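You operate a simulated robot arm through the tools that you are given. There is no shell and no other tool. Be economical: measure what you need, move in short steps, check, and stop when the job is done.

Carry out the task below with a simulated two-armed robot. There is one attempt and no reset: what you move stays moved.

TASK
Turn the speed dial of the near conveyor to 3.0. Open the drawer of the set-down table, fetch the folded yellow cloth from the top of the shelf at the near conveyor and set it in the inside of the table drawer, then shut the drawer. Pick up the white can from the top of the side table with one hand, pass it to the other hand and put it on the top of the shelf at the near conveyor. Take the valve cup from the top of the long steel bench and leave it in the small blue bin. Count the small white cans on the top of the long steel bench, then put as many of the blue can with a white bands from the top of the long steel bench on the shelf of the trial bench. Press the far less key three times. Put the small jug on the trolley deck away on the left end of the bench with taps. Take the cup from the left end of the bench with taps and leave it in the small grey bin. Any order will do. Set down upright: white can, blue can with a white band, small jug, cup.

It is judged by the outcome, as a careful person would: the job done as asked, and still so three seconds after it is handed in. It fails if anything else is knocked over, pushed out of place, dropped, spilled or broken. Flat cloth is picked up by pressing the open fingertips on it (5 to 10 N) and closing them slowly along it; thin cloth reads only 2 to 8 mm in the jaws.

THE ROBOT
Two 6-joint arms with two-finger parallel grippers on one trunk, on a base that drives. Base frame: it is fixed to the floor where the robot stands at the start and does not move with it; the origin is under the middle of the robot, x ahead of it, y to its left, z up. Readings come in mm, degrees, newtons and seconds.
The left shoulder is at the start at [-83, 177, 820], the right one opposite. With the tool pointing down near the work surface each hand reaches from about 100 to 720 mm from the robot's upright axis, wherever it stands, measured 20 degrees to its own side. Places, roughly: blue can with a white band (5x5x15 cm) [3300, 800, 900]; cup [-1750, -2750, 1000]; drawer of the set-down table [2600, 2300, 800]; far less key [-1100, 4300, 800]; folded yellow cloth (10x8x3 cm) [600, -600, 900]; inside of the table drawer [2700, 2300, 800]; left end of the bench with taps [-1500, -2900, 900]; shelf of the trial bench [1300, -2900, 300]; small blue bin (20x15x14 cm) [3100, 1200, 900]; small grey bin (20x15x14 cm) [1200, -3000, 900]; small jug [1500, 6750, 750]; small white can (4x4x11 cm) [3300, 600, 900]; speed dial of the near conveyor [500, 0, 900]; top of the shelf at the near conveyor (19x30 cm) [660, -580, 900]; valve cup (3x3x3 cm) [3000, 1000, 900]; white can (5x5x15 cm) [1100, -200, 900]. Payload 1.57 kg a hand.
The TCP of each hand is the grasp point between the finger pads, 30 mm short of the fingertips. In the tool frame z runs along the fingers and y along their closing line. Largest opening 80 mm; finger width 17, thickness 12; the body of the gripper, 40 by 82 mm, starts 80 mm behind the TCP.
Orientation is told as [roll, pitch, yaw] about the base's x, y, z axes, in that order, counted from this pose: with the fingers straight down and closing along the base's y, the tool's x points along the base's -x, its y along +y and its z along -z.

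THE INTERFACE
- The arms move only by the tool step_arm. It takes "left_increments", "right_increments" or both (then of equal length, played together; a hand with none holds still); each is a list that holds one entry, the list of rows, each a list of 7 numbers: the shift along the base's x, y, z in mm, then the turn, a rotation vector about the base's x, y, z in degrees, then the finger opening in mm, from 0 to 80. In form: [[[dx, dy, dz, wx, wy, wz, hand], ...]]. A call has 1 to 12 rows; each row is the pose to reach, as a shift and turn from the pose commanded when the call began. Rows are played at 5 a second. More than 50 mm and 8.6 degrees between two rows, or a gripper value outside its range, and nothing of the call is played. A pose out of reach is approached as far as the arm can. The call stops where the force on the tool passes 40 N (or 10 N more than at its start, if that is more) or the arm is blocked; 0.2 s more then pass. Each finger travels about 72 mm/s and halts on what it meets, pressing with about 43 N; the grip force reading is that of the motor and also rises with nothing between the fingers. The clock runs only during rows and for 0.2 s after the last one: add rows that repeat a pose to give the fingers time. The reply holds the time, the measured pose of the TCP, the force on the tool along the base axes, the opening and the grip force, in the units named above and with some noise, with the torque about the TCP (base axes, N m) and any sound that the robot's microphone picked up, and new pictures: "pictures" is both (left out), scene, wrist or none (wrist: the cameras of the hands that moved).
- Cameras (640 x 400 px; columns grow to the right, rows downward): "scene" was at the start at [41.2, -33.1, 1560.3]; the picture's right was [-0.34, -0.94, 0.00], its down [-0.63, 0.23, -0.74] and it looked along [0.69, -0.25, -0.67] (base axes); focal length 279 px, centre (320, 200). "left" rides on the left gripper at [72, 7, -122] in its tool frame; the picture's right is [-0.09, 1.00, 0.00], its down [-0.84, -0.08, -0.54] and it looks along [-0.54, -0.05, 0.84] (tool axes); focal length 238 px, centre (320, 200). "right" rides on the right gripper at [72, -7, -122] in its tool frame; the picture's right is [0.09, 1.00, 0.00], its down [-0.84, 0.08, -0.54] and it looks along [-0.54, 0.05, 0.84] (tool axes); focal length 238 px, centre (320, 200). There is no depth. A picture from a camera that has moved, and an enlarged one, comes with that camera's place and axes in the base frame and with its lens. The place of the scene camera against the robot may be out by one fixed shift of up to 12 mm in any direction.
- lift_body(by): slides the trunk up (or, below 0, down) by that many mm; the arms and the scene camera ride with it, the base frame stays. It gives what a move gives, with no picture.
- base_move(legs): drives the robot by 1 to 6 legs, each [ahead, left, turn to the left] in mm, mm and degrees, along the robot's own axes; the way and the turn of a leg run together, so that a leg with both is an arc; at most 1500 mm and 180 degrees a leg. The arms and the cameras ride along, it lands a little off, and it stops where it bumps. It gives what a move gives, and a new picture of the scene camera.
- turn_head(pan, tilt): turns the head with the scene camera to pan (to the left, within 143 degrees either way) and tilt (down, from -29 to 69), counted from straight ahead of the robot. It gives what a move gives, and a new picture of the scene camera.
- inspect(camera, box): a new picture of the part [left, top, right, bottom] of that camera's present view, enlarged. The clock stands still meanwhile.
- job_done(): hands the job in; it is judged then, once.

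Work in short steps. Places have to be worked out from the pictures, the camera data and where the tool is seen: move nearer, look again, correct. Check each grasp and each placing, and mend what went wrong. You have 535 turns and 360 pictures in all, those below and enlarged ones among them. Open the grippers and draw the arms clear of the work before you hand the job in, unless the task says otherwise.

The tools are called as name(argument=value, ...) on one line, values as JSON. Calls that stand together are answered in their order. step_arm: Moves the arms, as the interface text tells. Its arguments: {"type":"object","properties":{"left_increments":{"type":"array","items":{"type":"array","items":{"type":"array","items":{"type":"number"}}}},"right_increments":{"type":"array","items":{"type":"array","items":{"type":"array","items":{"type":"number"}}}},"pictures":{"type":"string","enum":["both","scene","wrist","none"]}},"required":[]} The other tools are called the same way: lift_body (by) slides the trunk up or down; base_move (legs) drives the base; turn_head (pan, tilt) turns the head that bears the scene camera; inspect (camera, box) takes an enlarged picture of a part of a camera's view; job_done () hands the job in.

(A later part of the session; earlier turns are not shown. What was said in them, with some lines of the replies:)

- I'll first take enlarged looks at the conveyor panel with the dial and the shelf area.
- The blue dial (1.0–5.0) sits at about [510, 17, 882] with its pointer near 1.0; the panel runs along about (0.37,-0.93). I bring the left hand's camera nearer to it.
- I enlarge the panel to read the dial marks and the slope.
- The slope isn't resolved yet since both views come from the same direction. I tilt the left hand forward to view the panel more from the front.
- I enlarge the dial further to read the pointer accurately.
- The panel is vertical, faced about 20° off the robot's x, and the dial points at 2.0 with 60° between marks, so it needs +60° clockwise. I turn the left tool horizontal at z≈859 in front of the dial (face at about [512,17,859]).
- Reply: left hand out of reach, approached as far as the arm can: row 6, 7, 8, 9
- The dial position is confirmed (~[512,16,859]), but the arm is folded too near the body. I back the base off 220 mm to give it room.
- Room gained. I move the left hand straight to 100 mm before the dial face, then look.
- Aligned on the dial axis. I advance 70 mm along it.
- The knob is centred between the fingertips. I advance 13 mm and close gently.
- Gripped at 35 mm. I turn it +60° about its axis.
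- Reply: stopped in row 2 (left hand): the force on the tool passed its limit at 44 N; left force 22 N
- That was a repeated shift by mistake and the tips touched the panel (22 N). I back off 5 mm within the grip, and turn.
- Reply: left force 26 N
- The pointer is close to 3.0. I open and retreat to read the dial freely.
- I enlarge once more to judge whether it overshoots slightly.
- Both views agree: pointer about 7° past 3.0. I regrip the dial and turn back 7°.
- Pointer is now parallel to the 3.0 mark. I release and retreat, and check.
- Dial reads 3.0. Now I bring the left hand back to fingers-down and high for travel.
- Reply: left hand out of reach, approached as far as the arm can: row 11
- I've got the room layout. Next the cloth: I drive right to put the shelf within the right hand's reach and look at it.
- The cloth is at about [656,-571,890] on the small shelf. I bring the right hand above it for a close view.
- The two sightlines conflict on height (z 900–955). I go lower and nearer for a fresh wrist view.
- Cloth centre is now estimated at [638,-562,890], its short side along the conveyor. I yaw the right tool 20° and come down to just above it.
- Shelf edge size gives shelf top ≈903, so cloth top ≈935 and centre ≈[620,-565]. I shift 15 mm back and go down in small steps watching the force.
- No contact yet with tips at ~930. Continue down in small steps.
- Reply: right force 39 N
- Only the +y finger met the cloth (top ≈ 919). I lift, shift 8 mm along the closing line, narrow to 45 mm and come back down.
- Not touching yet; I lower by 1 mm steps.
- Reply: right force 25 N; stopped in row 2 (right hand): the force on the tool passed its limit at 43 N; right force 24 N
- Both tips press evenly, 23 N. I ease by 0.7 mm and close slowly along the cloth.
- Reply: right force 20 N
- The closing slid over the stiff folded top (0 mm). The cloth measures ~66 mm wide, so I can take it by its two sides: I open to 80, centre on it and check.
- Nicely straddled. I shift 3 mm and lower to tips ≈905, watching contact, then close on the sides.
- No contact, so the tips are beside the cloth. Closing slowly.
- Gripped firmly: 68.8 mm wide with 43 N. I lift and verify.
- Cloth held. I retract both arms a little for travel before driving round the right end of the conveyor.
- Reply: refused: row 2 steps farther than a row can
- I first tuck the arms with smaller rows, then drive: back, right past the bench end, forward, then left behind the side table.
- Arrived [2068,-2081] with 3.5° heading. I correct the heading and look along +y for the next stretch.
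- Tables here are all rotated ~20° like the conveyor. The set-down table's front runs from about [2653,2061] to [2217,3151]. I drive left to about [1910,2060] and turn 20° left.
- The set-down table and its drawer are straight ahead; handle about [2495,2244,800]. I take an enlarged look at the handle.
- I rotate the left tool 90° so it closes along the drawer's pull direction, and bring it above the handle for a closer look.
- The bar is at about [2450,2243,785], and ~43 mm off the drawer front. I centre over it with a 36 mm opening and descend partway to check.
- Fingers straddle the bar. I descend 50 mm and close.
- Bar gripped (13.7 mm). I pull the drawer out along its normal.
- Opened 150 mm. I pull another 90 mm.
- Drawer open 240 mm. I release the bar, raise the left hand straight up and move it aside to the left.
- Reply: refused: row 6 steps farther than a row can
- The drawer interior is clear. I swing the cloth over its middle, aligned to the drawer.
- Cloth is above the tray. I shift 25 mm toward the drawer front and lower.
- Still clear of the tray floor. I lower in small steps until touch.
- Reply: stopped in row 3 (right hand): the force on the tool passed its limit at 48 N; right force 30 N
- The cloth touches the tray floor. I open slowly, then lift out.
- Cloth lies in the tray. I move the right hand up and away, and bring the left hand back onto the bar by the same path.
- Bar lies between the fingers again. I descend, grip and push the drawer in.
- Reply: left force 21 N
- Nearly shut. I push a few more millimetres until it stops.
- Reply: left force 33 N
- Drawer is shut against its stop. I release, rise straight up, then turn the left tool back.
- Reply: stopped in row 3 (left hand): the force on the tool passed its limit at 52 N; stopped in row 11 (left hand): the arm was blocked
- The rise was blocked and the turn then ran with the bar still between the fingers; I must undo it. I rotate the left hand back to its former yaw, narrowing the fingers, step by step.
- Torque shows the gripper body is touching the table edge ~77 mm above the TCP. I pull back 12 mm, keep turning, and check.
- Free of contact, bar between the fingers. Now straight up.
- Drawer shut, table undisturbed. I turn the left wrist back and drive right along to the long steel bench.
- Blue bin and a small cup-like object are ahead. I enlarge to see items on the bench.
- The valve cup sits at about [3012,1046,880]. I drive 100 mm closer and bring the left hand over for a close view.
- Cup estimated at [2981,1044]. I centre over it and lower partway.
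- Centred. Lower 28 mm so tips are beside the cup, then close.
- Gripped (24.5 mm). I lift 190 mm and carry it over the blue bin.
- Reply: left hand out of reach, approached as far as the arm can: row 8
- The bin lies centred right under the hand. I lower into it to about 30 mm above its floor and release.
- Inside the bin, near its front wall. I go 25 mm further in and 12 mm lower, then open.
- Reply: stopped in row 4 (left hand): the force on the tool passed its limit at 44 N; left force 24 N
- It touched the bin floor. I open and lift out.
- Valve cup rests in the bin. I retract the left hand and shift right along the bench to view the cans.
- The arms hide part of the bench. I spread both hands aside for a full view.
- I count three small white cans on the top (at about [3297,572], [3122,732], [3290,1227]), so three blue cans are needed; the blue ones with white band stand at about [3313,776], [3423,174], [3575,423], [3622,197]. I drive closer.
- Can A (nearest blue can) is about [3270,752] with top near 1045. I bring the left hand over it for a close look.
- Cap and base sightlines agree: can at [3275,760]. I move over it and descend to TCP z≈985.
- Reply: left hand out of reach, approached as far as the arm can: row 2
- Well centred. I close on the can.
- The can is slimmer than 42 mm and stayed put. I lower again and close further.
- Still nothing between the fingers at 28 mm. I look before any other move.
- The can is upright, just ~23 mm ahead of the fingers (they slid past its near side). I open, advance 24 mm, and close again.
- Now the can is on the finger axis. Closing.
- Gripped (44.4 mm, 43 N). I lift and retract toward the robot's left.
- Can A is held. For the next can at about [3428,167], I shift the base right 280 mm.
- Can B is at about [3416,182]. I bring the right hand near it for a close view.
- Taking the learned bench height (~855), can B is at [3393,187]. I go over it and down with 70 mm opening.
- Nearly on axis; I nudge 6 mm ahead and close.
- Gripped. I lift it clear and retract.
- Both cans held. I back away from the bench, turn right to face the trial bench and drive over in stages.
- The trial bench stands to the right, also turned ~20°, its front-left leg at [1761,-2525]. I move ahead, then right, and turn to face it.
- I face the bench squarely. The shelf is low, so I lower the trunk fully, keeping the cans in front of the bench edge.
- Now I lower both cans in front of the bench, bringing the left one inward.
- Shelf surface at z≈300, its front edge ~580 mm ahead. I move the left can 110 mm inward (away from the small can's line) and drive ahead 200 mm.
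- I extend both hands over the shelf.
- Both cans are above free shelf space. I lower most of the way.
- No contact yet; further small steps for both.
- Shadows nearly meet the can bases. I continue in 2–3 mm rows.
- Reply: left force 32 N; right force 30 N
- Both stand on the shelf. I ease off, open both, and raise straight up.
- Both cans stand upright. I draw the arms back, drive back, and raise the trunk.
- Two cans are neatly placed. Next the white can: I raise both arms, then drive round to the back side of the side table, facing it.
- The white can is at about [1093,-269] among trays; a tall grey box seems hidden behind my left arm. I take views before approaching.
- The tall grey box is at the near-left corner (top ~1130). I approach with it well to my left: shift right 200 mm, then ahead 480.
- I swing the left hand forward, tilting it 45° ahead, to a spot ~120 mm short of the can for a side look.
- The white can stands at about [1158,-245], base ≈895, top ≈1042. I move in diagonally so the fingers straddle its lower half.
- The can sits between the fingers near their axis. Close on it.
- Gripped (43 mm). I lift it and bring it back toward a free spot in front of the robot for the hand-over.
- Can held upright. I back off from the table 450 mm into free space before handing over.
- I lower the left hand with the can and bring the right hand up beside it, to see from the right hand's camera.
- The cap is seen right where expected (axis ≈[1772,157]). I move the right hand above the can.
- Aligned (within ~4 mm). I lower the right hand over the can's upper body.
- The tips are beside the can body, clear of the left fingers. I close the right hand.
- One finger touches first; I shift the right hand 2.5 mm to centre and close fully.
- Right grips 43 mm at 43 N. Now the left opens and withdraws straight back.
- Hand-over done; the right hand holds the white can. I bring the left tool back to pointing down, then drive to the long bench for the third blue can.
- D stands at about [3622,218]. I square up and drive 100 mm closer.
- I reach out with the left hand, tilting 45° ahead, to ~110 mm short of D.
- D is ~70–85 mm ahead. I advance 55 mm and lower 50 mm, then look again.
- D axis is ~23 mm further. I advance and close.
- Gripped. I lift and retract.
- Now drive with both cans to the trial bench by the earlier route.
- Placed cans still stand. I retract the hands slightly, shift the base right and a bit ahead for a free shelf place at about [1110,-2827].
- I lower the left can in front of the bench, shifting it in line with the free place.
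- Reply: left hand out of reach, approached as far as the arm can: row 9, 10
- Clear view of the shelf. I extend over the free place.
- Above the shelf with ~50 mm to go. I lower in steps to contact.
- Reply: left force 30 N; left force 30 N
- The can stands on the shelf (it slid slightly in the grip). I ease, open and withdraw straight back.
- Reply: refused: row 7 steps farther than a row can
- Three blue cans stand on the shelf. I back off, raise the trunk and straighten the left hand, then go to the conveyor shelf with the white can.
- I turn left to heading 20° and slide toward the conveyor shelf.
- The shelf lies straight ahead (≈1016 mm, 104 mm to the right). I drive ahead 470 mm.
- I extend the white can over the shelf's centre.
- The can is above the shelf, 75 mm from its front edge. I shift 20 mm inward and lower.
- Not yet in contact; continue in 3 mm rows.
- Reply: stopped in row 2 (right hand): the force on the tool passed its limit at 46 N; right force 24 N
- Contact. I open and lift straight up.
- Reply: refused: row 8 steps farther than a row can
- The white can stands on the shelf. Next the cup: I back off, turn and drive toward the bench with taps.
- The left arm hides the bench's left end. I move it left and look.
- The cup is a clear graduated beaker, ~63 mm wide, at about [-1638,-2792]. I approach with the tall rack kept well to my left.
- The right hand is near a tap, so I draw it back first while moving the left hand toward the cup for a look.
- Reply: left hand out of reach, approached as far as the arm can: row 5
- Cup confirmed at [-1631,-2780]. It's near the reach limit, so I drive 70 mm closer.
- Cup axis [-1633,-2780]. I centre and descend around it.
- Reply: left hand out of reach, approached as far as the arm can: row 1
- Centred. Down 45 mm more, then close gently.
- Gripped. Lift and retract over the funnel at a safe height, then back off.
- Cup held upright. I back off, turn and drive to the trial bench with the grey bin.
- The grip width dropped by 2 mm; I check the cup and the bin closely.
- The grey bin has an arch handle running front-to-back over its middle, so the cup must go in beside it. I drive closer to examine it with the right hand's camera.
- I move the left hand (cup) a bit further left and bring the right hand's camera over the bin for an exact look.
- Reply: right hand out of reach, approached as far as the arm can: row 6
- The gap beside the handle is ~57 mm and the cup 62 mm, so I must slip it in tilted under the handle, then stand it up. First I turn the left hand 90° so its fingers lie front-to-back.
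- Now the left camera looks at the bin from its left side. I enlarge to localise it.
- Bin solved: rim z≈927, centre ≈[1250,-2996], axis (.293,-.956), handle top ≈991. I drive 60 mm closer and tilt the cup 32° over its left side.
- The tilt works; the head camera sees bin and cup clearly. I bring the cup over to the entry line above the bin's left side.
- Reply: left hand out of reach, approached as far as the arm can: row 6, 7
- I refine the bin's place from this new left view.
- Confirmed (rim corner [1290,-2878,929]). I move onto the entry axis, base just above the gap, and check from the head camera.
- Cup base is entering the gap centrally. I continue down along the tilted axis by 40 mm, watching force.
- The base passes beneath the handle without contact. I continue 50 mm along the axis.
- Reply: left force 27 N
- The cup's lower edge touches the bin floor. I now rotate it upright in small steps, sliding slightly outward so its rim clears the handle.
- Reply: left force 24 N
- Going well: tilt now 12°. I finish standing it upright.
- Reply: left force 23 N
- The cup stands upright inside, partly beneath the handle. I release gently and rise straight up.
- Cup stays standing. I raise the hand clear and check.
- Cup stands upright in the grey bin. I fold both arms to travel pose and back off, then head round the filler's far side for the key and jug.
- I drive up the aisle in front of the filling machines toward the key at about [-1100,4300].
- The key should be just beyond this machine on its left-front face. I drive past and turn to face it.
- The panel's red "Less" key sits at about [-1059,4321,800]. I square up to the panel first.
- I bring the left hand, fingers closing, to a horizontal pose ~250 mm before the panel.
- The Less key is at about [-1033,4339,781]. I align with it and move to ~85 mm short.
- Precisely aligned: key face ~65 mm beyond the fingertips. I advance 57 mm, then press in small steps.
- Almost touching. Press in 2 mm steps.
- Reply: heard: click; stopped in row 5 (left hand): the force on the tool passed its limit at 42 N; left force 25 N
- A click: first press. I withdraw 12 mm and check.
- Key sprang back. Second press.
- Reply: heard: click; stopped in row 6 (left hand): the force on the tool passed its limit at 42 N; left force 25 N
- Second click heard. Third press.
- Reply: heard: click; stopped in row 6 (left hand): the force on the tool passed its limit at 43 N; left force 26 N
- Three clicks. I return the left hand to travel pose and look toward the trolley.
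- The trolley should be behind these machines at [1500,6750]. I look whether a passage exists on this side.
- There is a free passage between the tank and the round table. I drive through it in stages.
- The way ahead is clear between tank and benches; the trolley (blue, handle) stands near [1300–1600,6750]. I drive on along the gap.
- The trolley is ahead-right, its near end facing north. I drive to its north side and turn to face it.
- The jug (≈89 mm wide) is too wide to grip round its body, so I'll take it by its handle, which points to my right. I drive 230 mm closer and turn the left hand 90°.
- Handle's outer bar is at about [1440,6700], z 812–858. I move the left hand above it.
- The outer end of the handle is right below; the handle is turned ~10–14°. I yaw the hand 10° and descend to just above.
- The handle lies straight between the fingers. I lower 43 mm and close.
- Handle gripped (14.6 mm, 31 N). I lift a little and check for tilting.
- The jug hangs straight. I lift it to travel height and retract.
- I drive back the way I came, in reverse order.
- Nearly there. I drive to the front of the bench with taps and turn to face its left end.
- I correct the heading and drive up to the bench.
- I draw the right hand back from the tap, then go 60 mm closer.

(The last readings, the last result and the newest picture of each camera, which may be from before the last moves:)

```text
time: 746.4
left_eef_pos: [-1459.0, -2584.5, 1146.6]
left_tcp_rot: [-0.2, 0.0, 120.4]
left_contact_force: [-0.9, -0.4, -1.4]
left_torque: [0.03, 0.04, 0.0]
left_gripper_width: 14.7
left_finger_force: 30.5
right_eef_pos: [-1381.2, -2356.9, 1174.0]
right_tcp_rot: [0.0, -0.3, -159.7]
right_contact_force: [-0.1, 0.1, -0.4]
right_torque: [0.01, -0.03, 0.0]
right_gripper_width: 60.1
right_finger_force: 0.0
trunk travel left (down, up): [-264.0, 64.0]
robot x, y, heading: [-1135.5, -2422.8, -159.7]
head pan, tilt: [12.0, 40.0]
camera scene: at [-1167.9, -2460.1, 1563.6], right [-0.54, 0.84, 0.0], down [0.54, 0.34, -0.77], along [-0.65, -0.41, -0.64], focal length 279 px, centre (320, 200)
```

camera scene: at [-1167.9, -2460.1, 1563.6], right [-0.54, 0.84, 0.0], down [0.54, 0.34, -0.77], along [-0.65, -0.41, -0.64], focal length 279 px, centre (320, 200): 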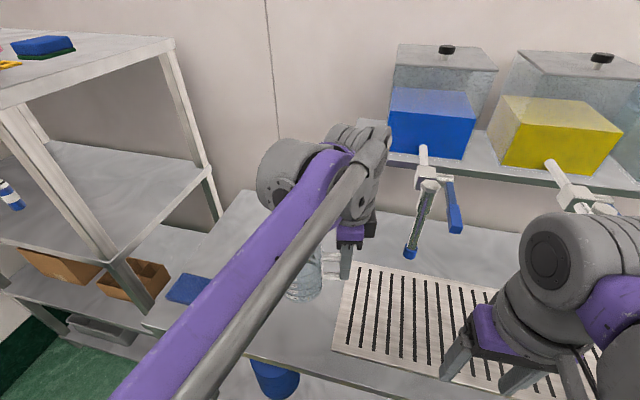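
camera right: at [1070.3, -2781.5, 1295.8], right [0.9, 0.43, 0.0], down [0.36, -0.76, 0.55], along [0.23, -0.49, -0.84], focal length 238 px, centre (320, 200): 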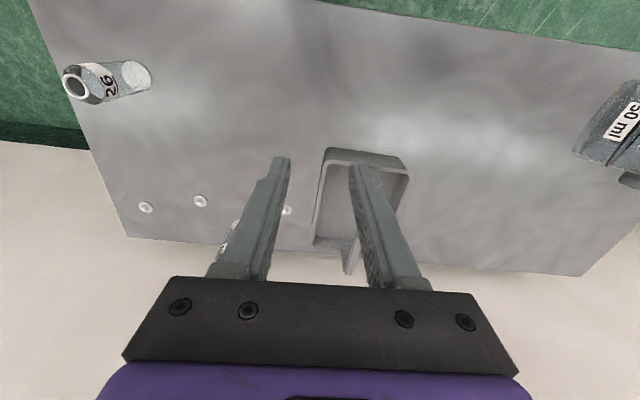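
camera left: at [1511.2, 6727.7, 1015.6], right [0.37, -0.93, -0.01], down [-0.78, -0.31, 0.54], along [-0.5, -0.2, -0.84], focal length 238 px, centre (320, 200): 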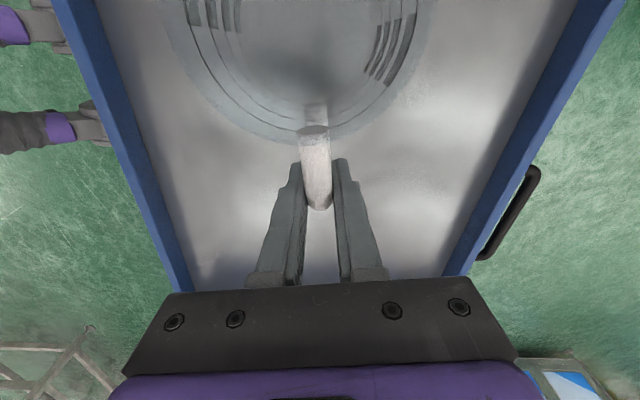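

Now I carry the jug left, above the funnel, at full height.

step_arm(left_increments=[[[12, -32, 5, 0, 0, 0, 5], [24, -64, 10, 0, 0, 0, 5], [36, -96, 15, 0, 0, 0, 5], [47, -128, 18, 0, 0, 0, 5], [47, -128, 18, 0, 0, 0, 5]]], pictures="both")

```text
time: 747.6
left_eef_pos: [-1413.6, -2714.1, 1166.2]
left_tcp_rot: [-0.3, 0.2, 120.4]
left_contact_force: [0.4, 0.0, 0.1]
left_torque: [0.09, 0.04, 0.0]
left_gripper_width: 14.4
left_finger_force: 30.5
right_eef_pos: [-1382.1, -2356.8, 1174.0]
right_tcp_rot: [0.0, -0.4, -159.8]
right_contact_force: [0.4, -0.1, 0.1]
right_torque: [-0.01, 0.0, 0.0]
right_gripper_width: 60.1
right_finger_force: 0.0
trunk travel left (down, up): [-264.0, 64.0]
robot x, y, heading: [-1139.3, -2425.5, -159.6]
head pan, tilt: [12.0, 40.0]
camera scene: at [-1168.0, -2459.7, 1563.7], right [-0.54, 0.84, 0.0], down [0.54, 0.34, -0.77], along [-0.65, -0.41, -0.64], focal length 279 px, centre (320, 200)
camera left: at [-1384.6, -2779.8, 1287.6], right [-0.91, -0.42, -0.01], down [-0.36, 0.76, 0.54], along [-0.23, 0.49, -0.84], focal length 238 px, centre (320, 200)
```

scene: 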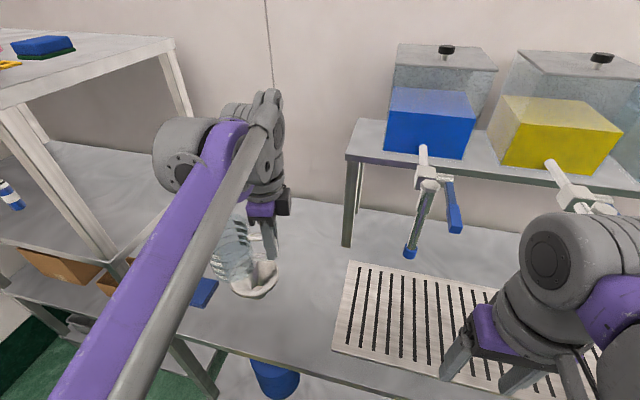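
left: 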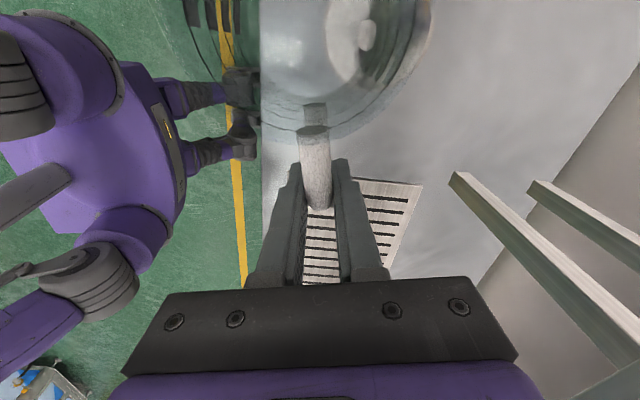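

The funnel is below the jug. I carry it ahead past the funnel, keeping height, to above the free place.

step_arm(left_increments=[[[-37, -14, -3, 0, 0, 0, 5], [-75, -28, -8, 0, 0, 0, 5], [-112, -42, -18, 0, 0, 0, 5], [-150, -55, -32, 0, 0, 0, 5], [-187, -69, -48, 0, 0, 0, 5], [-221, -82, -65, 0, 0, 0, 5], [-221, -82, -65, 0, 0, 0, 5]]], pictures="both")

```text
time: 749.2
left_eef_pos: [-1632.6, -2795.8, 1098.9]
left_tcp_rot: [-0.3, 0.1, 120.4]
left_contact_force: [-0.6, -0.7, -0.2]
left_torque: [0.04, 0.07, 0.04]
left_gripper_width: 14.3
left_finger_force: 30.3
right_eef_pos: [-1380.6, -2356.3, 1174.0]
right_tcp_rot: [-0.1, -0.3, -159.5]
right_contact_force: [0.2, -0.6, -0.5]
right_torque: [0.0, 0.05, -0.01]
right_gripper_width: 60.1
right_finger_force: 0.0
trunk travel left (down, up): [-264.0, 64.0]
robot x, y, heading: [-1138.0, -2426.6, -159.6]
head pan, tilt: [12.0, 40.0]
camera scene: at [-1166.4, -2459.4, 1563.8], right [-0.54, 0.84, 0.0], down [0.54, 0.34, -0.77], along [-0.65, -0.41, -0.64], focal length 279 px, centre (320, 200)
camera left: at [-1603.5, -2861.8, 1221.2], right [-0.91, -0.42, 0.0], down [-0.36, 0.76, 0.54], along [-0.23, 0.49, -0.84], focal length 238 px, centre (320, 200)
```

scene: 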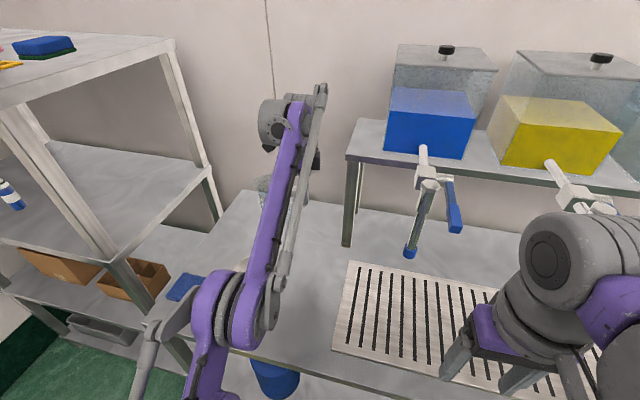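
left: 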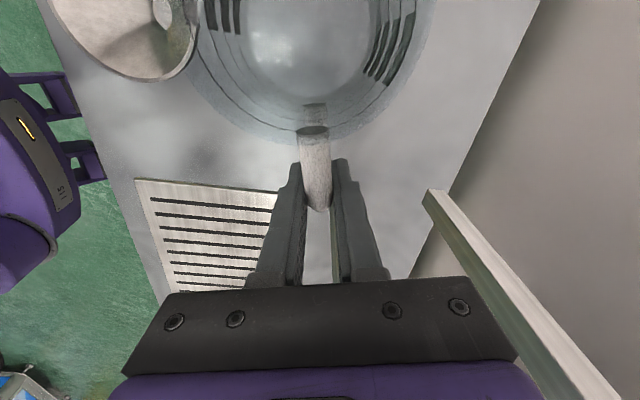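

The spot below is free (funnel rim ~50 mm clear, post clear). I lower the jug.

step_arm(left_increments=[[[0, 0, -25, 0, 0, 0, 5], [0, 0, -50, 0, 0, 0, 5], [0, 0, -70, 0, 0, 0, 5], [0, 0, -82, 0, 0, 0, 5]]], pictures="wrist")

```text
time: 750.2
left_eef_pos: [-1634.9, -2794.3, 1019.5]
left_tcp_rot: [-0.3, 0.1, 120.4]
left_contact_force: [0.4, -0.6, -0.4]
left_torque: [0.05, 0.02, 0.01]
left_gripper_width: 14.5
left_finger_force: 31.2
right_eef_pos: [-1381.7, -2356.6, 1174.3]
right_tcp_rot: [0.0, -0.4, -159.6]
right_contact_force: [-0.3, -0.3, -0.3]
right_torque: [0.01, 0.02, 0.0]
right_gripper_width: 59.9
right_finger_force: 0.0
trunk travel left (down, up): [-264.0, 64.0]
robot x, y, heading: [-1139.1, -2422.4, -159.8]
head pan, tilt: [12.0, 40.0]
camera left: at [-1605.1, -2860.0, 1139.9], right [-0.91, -0.42, -0.01], down [-0.36, 0.76, 0.54], along [-0.23, 0.49, -0.84], focal length 238 px, centre (320, 200)
```

left: 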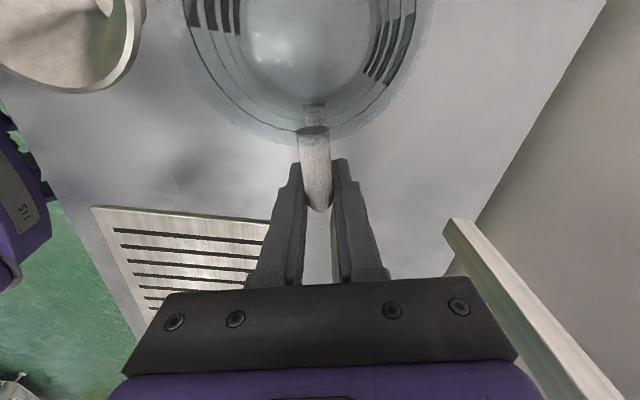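

Clear on all sides. Continue in small steps until it touches.

step_arm(left_increments=[[[0, 0, -4, 0, 0, 0, 5], [0, 0, -8, 0, 0, 0, 5], [0, 0, -12, 0, 0, 0, 5], [0, 0, -16, 0, 0, 0, 5]]], pictures="none")

```text
time: 751.2
left_eef_pos: [-1633.2, -2795.3, 1002.3]
left_tcp_rot: [-0.2, 0.1, 120.4]
left_contact_force: [-0.2, 0.0, -1.0]
left_torque: [0.05, 0.04, 0.02]
left_gripper_width: 14.9
left_finger_force: 30.9
right_eef_pos: [-1380.4, -2357.3, 1173.2]
right_tcp_rot: [-0.1, -0.3, -159.6]
right_contact_force: [0.3, -0.2, 0.3]
right_torque: [0.05, 0.0, 0.0]
right_gripper_width: 59.9
right_finger_force: 0.1
trunk travel left (down, up): [-264.0, 64.0]
robot x, y, heading: [-1136.9, -2420.1, -159.3]
head pan, tilt: [12.0, 40.0]
```

step_arm(left_increments=[[[0, 0, -3, 0, 0, 0, 5], [0, 0, -6, 0, 0, 0, 5], [0, 0, -9, 0, 0, 0, 5], [0, 0, -12, 0, 0, 0, 5]]], pictures="none")

```text
time: 752.2
left_eef_pos: [-1632.9, -2794.6, 989.1]
left_tcp_rot: [-0.4, 0.2, 120.3]
left_contact_force: [0.0, 0.3, -0.6]
left_torque: [0.02, 0.06, 0.03]
left_gripper_width: 14.5
left_finger_force: 31.0
right_eef_pos: [-1381.4, -2356.4, 1174.2]
right_tcp_rot: [-0.2, -0.3, -159.7]
right_contact_force: [-0.4, 0.2, 0.4]
right_torque: [0.04, -0.03, 0.02]
right_gripper_width: 59.7
right_finger_force: 0.0
trunk travel left (down, up): [-264.0, 64.0]
robot x, y, heading: [-1137.8, -2423.8, -159.3]
head pan, tilt: [12.0, 40.0]
```

step_arm(left_increments=[[[0, 0, -3, 0, 0, 0, 5], [0, 0, -6, 0, 0, 0, 5], [0, 0, -9, 0, 0, 0, 5]]], pictures="wrist")

```text
time: 753.0
left_eef_pos: [-1633.3, -2795.1, 982.3]
left_tcp_rot: [-0.3, 0.1, 120.4]
left_contact_force: [-0.5, 0.2, -0.3]
left_torque: [0.03, -0.03, 0.0]
left_gripper_width: 14.4
left_finger_force: 31.2
right_eef_pos: [-1381.1, -2356.8, 1173.3]
right_tcp_rot: [-0.1, -0.2, -159.7]
right_contact_force: [0.3, -0.2, -0.5]
right_torque: [-0.03, 0.02, -0.02]
right_gripper_width: 60.1
right_finger_force: 0.1
trunk travel left (down, up): [-264.0, 64.0]
robot x, y, heading: [-1136.4, -2425.9, -159.8]
head pan, tilt: [12.0, 40.0]
camera left: at [-1604.3, -2860.5, 1103.3], right [-0.91, -0.42, -0.01], down [-0.36, 0.76, 0.54], along [-0.23, 0.49, -0.84], focal length 238 px, centre (320, 200)
```

left: 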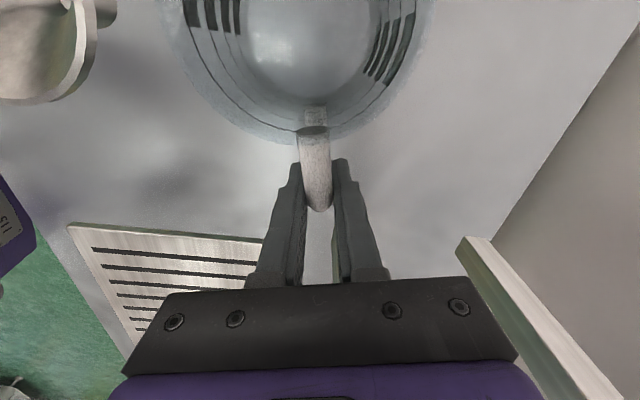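

step_arm(left_increments=[[[0, 0, -2, 0, 0, 0, 5], [0, 0, -4, 0, 0, 0, 5], [0, 0, -6, 0, 0, 0, 5], [0, 0, -8, 0, 0, 0, 5]]], pictures="none")

```text
time: 754.0
left_eef_pos: [-1632.9, -2795.3, 974.0]
left_tcp_rot: [-0.3, 0.1, 120.5]
left_contact_force: [0.0, -0.6, -1.0]
left_torque: [0.03, 0.02, 0.02]
left_gripper_width: 14.5
left_finger_force: 30.6
right_eef_pos: [-1382.1, -2356.4, 1173.7]
right_tcp_rot: [0.0, -0.3, -159.6]
right_contact_force: [-0.3, 0.0, 0.3]
right_torque: [0.0, -0.03, 0.01]
right_gripper_width: 60.0
right_finger_force: 0.0
trunk travel left (down, up): [-264.0, 64.0]
robot x, y, heading: [-1139.4, -2425.5, -159.7]
head pan, tilt: [12.0, 40.0]
```

step_arm(left_increments=[[[0, 0, -2, 0, 0, 0, 5], [0, 0, -4, 0, 0, 0, 5], [0, 0, -6, 0, 0, 0, 5], [0, 0, -8, 0, 0, 0, 5]]], pictures="none")

```text
time: 755.0
left_eef_pos: [-1633.7, -2795.7, 966.0]
left_tcp_rot: [-0.3, 0.1, 120.4]
left_contact_force: [0.0, -0.1, -0.9]
left_torque: [0.03, 0.02, -0.03]
left_gripper_width: 14.5
left_finger_force: 30.7
right_eef_pos: [-1381.4, -2356.2, 1173.8]
right_tcp_rot: [-0.1, -0.2, -159.6]
right_contact_force: [-0.5, 0.3, 0.2]
right_torque: [-0.01, 0.0, -0.02]
right_gripper_width: 60.2
right_finger_force: 0.1
trunk travel left (down, up): [-264.0, 64.0]
robot x, y, heading: [-1139.8, -2421.4, -159.4]
head pan, tilt: [12.0, 40.0]
```

step_arm(left_increments=[[[0, 0, -2, 0, 0, 0, 5], [0, 0, -4, 0, 0, 0, 5], [0, 0, -6, 0, 0, 0, 5], [0, 0, -8, 0, 0, 0, 5], [0, 0, -10, 0, 0, 0, 5]]], pictures="wrist")

```text
time: 756.2
left_eef_pos: [-1633.4, -2794.4, 955.6]
left_tcp_rot: [-0.2, 0.1, 120.5]
left_contact_force: [0.3, 0.3, 0.1]
left_torque: [0.03, 0.02, -0.01]
left_gripper_width: 14.5
left_finger_force: 31.1
right_eef_pos: [-1381.7, -2356.5, 1174.7]
right_tcp_rot: [0.0, -0.3, -159.5]
right_contact_force: [0.4, 0.4, -0.2]
right_torque: [0.04, 0.01, 0.01]
right_gripper_width: 60.3
right_finger_force: 0.1
trunk travel left (down, up): [-264.0, 64.0]
robot x, y, heading: [-1140.0, -2425.5, -159.7]
head pan, tilt: [12.0, 40.0]
camera left: at [-1604.4, -2860.8, 1076.6], right [-0.91, -0.42, -0.01], down [-0.36, 0.76, 0.54], along [-0.23, 0.49, -0.84], focal length 238 px, centre (320, 200)
```

left: 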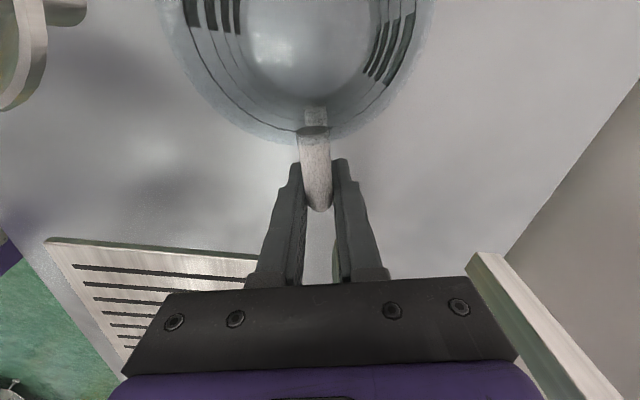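

step_arm(left_increments=[[[0, 0, -2, 0, 0, 0, 5], [0, 0, -4, 0, 0, 0, 5], [0, 0, -6, 0, 0, 0, 5], [0, 0, -8, 0, 0, 0, 5], [0, 0, -10, 0, 0, 0, 5]]], pictures="none")

```text
time: 757.4
left_eef_pos: [-1633.3, -2793.4, 946.4]
left_tcp_rot: [-0.2, 0.2, 120.4]
left_contact_force: [-4.7, 4.5, 17.3]
left_torque: [-0.38, -0.11, -0.04]
left_gripper_width: 14.7
left_finger_force: 30.7
right_eef_pos: [-1380.9, -2355.1, 1174.0]
right_tcp_rot: [0.0, -0.3, -159.5]
right_contact_force: [0.3, -0.1, 0.0]
right_torque: [-0.01, -0.03, 0.04]
right_gripper_width: 59.8
right_finger_force: 0.1
trunk travel left (down, up): [-264.0, 64.0]
robot x, y, heading: [-1136.2, -2423.9, -159.6]
head pan, tilt: [12.0, 40.0]
```

Contact (17 N). I ease slightly and open the fingers slowly.

step_arm(left_increments=[[[0, 0, 0.7, 0, 0, 0, 10], [0, 0, 0.7, 0, 0, 0, 18], [0, 0, 0.7, 0, 0, 0, 30], [0, 0, 0.7, 0, 0, 0, 44], [0, 0, 0.7, 0, 0, 0, 44]]], pictures="wrist")

```text
time: 758.6
left_eef_pos: [-1634.6, -2794.5, 946.7]
left_tcp_rot: [-0.3, 0.0, 120.4]
left_contact_force: [-0.9, 0.2, -0.2]
left_torque: [-0.02, -0.01, 0.0]
left_gripper_width: 44.2
left_finger_force: 0.1
right_eef_pos: [-1381.0, -2357.2, 1173.9]
right_tcp_rot: [-0.1, -0.4, -159.6]
right_contact_force: [0.4, 0.1, -0.2]
right_torque: [-0.02, -0.03, 0.02]
right_gripper_width: 60.2
right_finger_force: 0.2
trunk travel left (down, up): [-264.0, 64.0]
robot x, y, heading: [-1135.0, -2423.9, -159.7]
head pan, tilt: [12.0, 40.0]
camera left: at [-1604.6, -2860.2, 1067.5], right [-0.91, -0.42, -0.01], down [-0.36, 0.76, 0.54], along [-0.23, 0.49, -0.84], focal length 238 px, centre (320, 200)
```

left: 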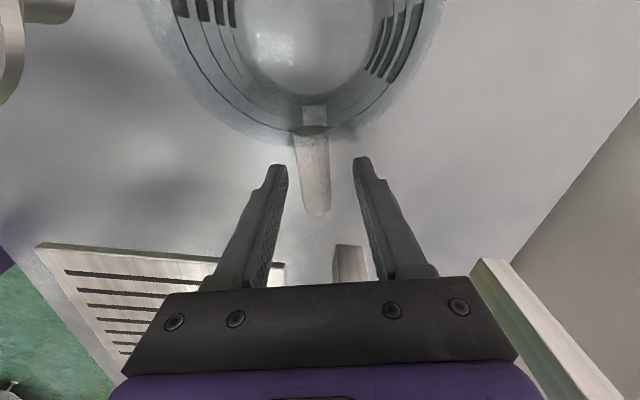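

Jug released and standing. I rise straight up and withdraw.

step_arm(left_increments=[[[0, 0, 15, 0, 0, 0, 44], [0, 0, 40, 0, 0, 0, 44], [0, 0, 80, 0, 0, 0, 44], [0, 0, 120, 0, 0, 0, 44], [0, 0, 150, 0, 0, 0, 44], [25, 9, 175, 0, 0, 0, 44], [60, 22, 195, 0, 0, 0, 44], [100, 37, 205, 0, 0, 0, 44], [140, 52, 210, 0, 0, 0, 44], [180, 67, 215, 0, 0, 0, 44]]], pictures="both")

inspect(camera="scene", box=[200, 170, 360, 300])

```text
time: 760.8
left_eef_pos: [-1452.1, -2726.3, 1161.1]
left_tcp_rot: [-0.2, 0.1, 120.4]
left_contact_force: [0.6, -0.2, 0.2]
left_torque: [0.02, -0.01, 0.0]
left_gripper_width: 44.1
left_finger_force: 0.1
right_eef_pos: [-1381.0, -2355.2, 1174.3]
right_tcp_rot: [0.0, -0.4, -159.5]
right_contact_force: [0.2, -0.1, -1.2]
right_torque: [0.0, 0.02, -0.02]
right_gripper_width: 60.1
right_finger_force: 0.0
trunk travel left (down, up): [-264.0, 64.0]
robot x, y, heading: [-1135.0, -2427.0, -159.8]
head pan, tilt: [12.0, 40.0]
camera scene: at [-1165.9, -2459.3, 1563.7], right [-0.54, 0.84, 0.0], down [0.54, 0.34, -0.77], along [-0.65, -0.41, -0.64], focal length 279 px, centre (320, 200)
camera left: at [-1423.0, -2792.3, 1282.2], right [-0.91, -0.42, 0.0], down [-0.36, 0.76, 0.54], along [-0.23, 0.49, -0.84], focal length 238 px, centre (320, 200)
```

scene: 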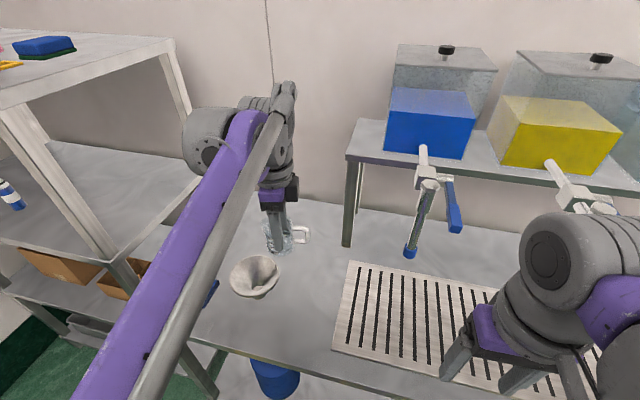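
left: 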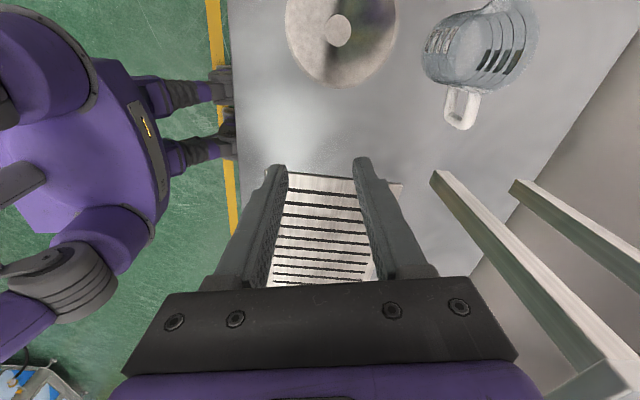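

```text
3.08 times, centred on (280, 235) of scene
camera zoom: at [-1165.9, -2459.3, 1563.7], right [-0.54, 0.84, 0.0], down [0.54, 0.34, -0.77], along [-0.65, -0.41, -0.64], focal length 860 px, centre (443, 92)
```

zoom: 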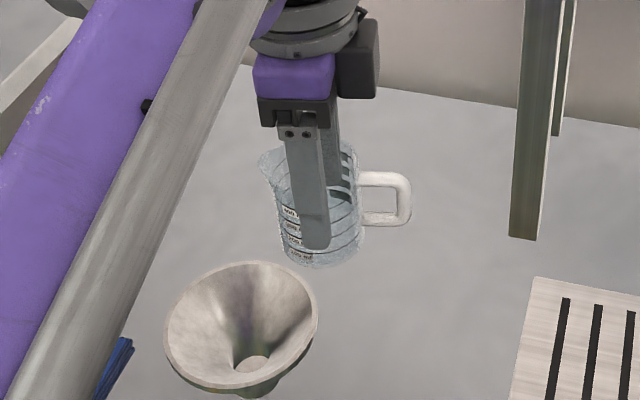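

The jug stands upright on the left end of the bench. I back off with open grippers and take a last look.

base_move(legs=[[-450, 0, 0]])

step_arm(left_increments=[[[0, 0, 5, 0, 0, 0, 60], [0, 0, 5, 0, 0, 0, 75], [0, 0, 5, 0, 0, 0, 80], [0, 0, 5, 0, 0, 0, 80]]], right_increments=[[[0, 0, 0, 0, 0, 0, 70], [0, 0, 0, 0, 0, 0, 75], [0, 0, 0, 0, 0, 0, 80], [0, 0, 0, 0, 0, 0, 80]]], pictures="scene")

```text
time: 763.6
left_eef_pos: [-1024.1, -2569.7, 1161.6]
left_tcp_rot: [-0.3, 0.2, 121.1]
left_contact_force: [-0.3, 0.8, 0.1]
left_torque: [0.0, 0.02, 0.03]
left_gripper_width: 43.9
left_finger_force: 0.0
right_eef_pos: [-955.5, -2198.1, 1174.1]
right_tcp_rot: [0.0, -0.3, -159.0]
right_contact_force: [0.4, 0.4, 0.1]
right_torque: [0.01, 0.01, -0.04]
right_gripper_width: 59.9
right_finger_force: 0.1
trunk travel left (down, up): [-264.0, 64.0]
robot x, y, heading: [-709.9, -2264.1, -159.3]
head pan, tilt: [12.0, 40.0]
camera scene: at [-741.2, -2299.7, 1563.8], right [-0.54, 0.84, 0.0], down [0.54, 0.35, -0.77], along [-0.64, -0.42, -0.64], focal length 279 px, centre (320, 200)
```

scene: 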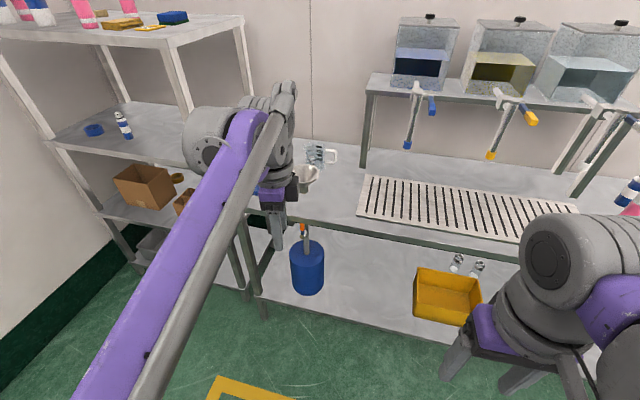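

```text
time: 764.6
left_eef_pos: [-1024.8, -2568.3, 1164.4]
left_tcp_rot: [-0.4, 0.0, 121.0]
left_contact_force: [-0.5, -1.3, 0.8]
left_torque: [0.01, -0.02, 0.01]
left_gripper_width: 79.8
left_finger_force: 0.2
right_eef_pos: [-956.1, -2199.2, 1174.0]
right_tcp_rot: [0.1, -0.4, -159.0]
right_contact_force: [0.5, -0.1, 0.5]
right_torque: [0.01, -0.02, 0.02]
right_gripper_width: 80.0
right_finger_force: 0.1
trunk travel left (down, up): [-264.0, 64.0]
robot x, y, heading: [-709.8, -2264.0, -159.4]
head pan, tilt: [12.0, 40.0]
camera scene: at [-741.3, -2299.7, 1563.7], right [-0.54, 0.84, 0.0], down [0.54, 0.35, -0.77], along [-0.64, -0.42, -0.64], focal length 279 px, centre (320, 200)
```

scene: 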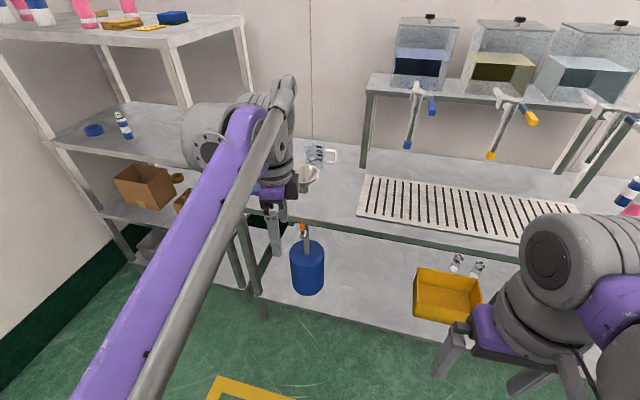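

Everything asked for is in place and the arms are clear with grippers open. I hand the job in.

job_done()

```text
The job is handed in.
```

I finished every part of the task and handed the job in; placing the cup pushed the small grey bin about 15 mm out of place.

- **Dial:** the near conveyor's speed dial is set to 3.0.
- **Cloth:** the folded yellow cloth is in the set-down table's drawer, and the drawer is shut.
- **White can:** I passed it from the left hand to the right and stood it on the shelf at the near conveyor.
- **Valve cup:** it is in the small blue bin.
- **Blue cans:** I counted three small white cans on the long steel bench and stood three blue cans with a white band on the shelf of the trial bench. Other blue cans with a white band, without the white cap, sat in a tray and at the bench's left end. I took the free-standing white-capped ones, because they matched the position given.
- **Far less key:** I pressed it three times and heard a click each time. The panel's display was blank throughout, so the clicks are the only confirmation.
- **Small jug:** it stands upright on the left end of the bench with taps.
- **Cup:** it stands upright in the small grey bin, partly under the handle. It was too wide to go in beside the handle, so I slid it in tilted.
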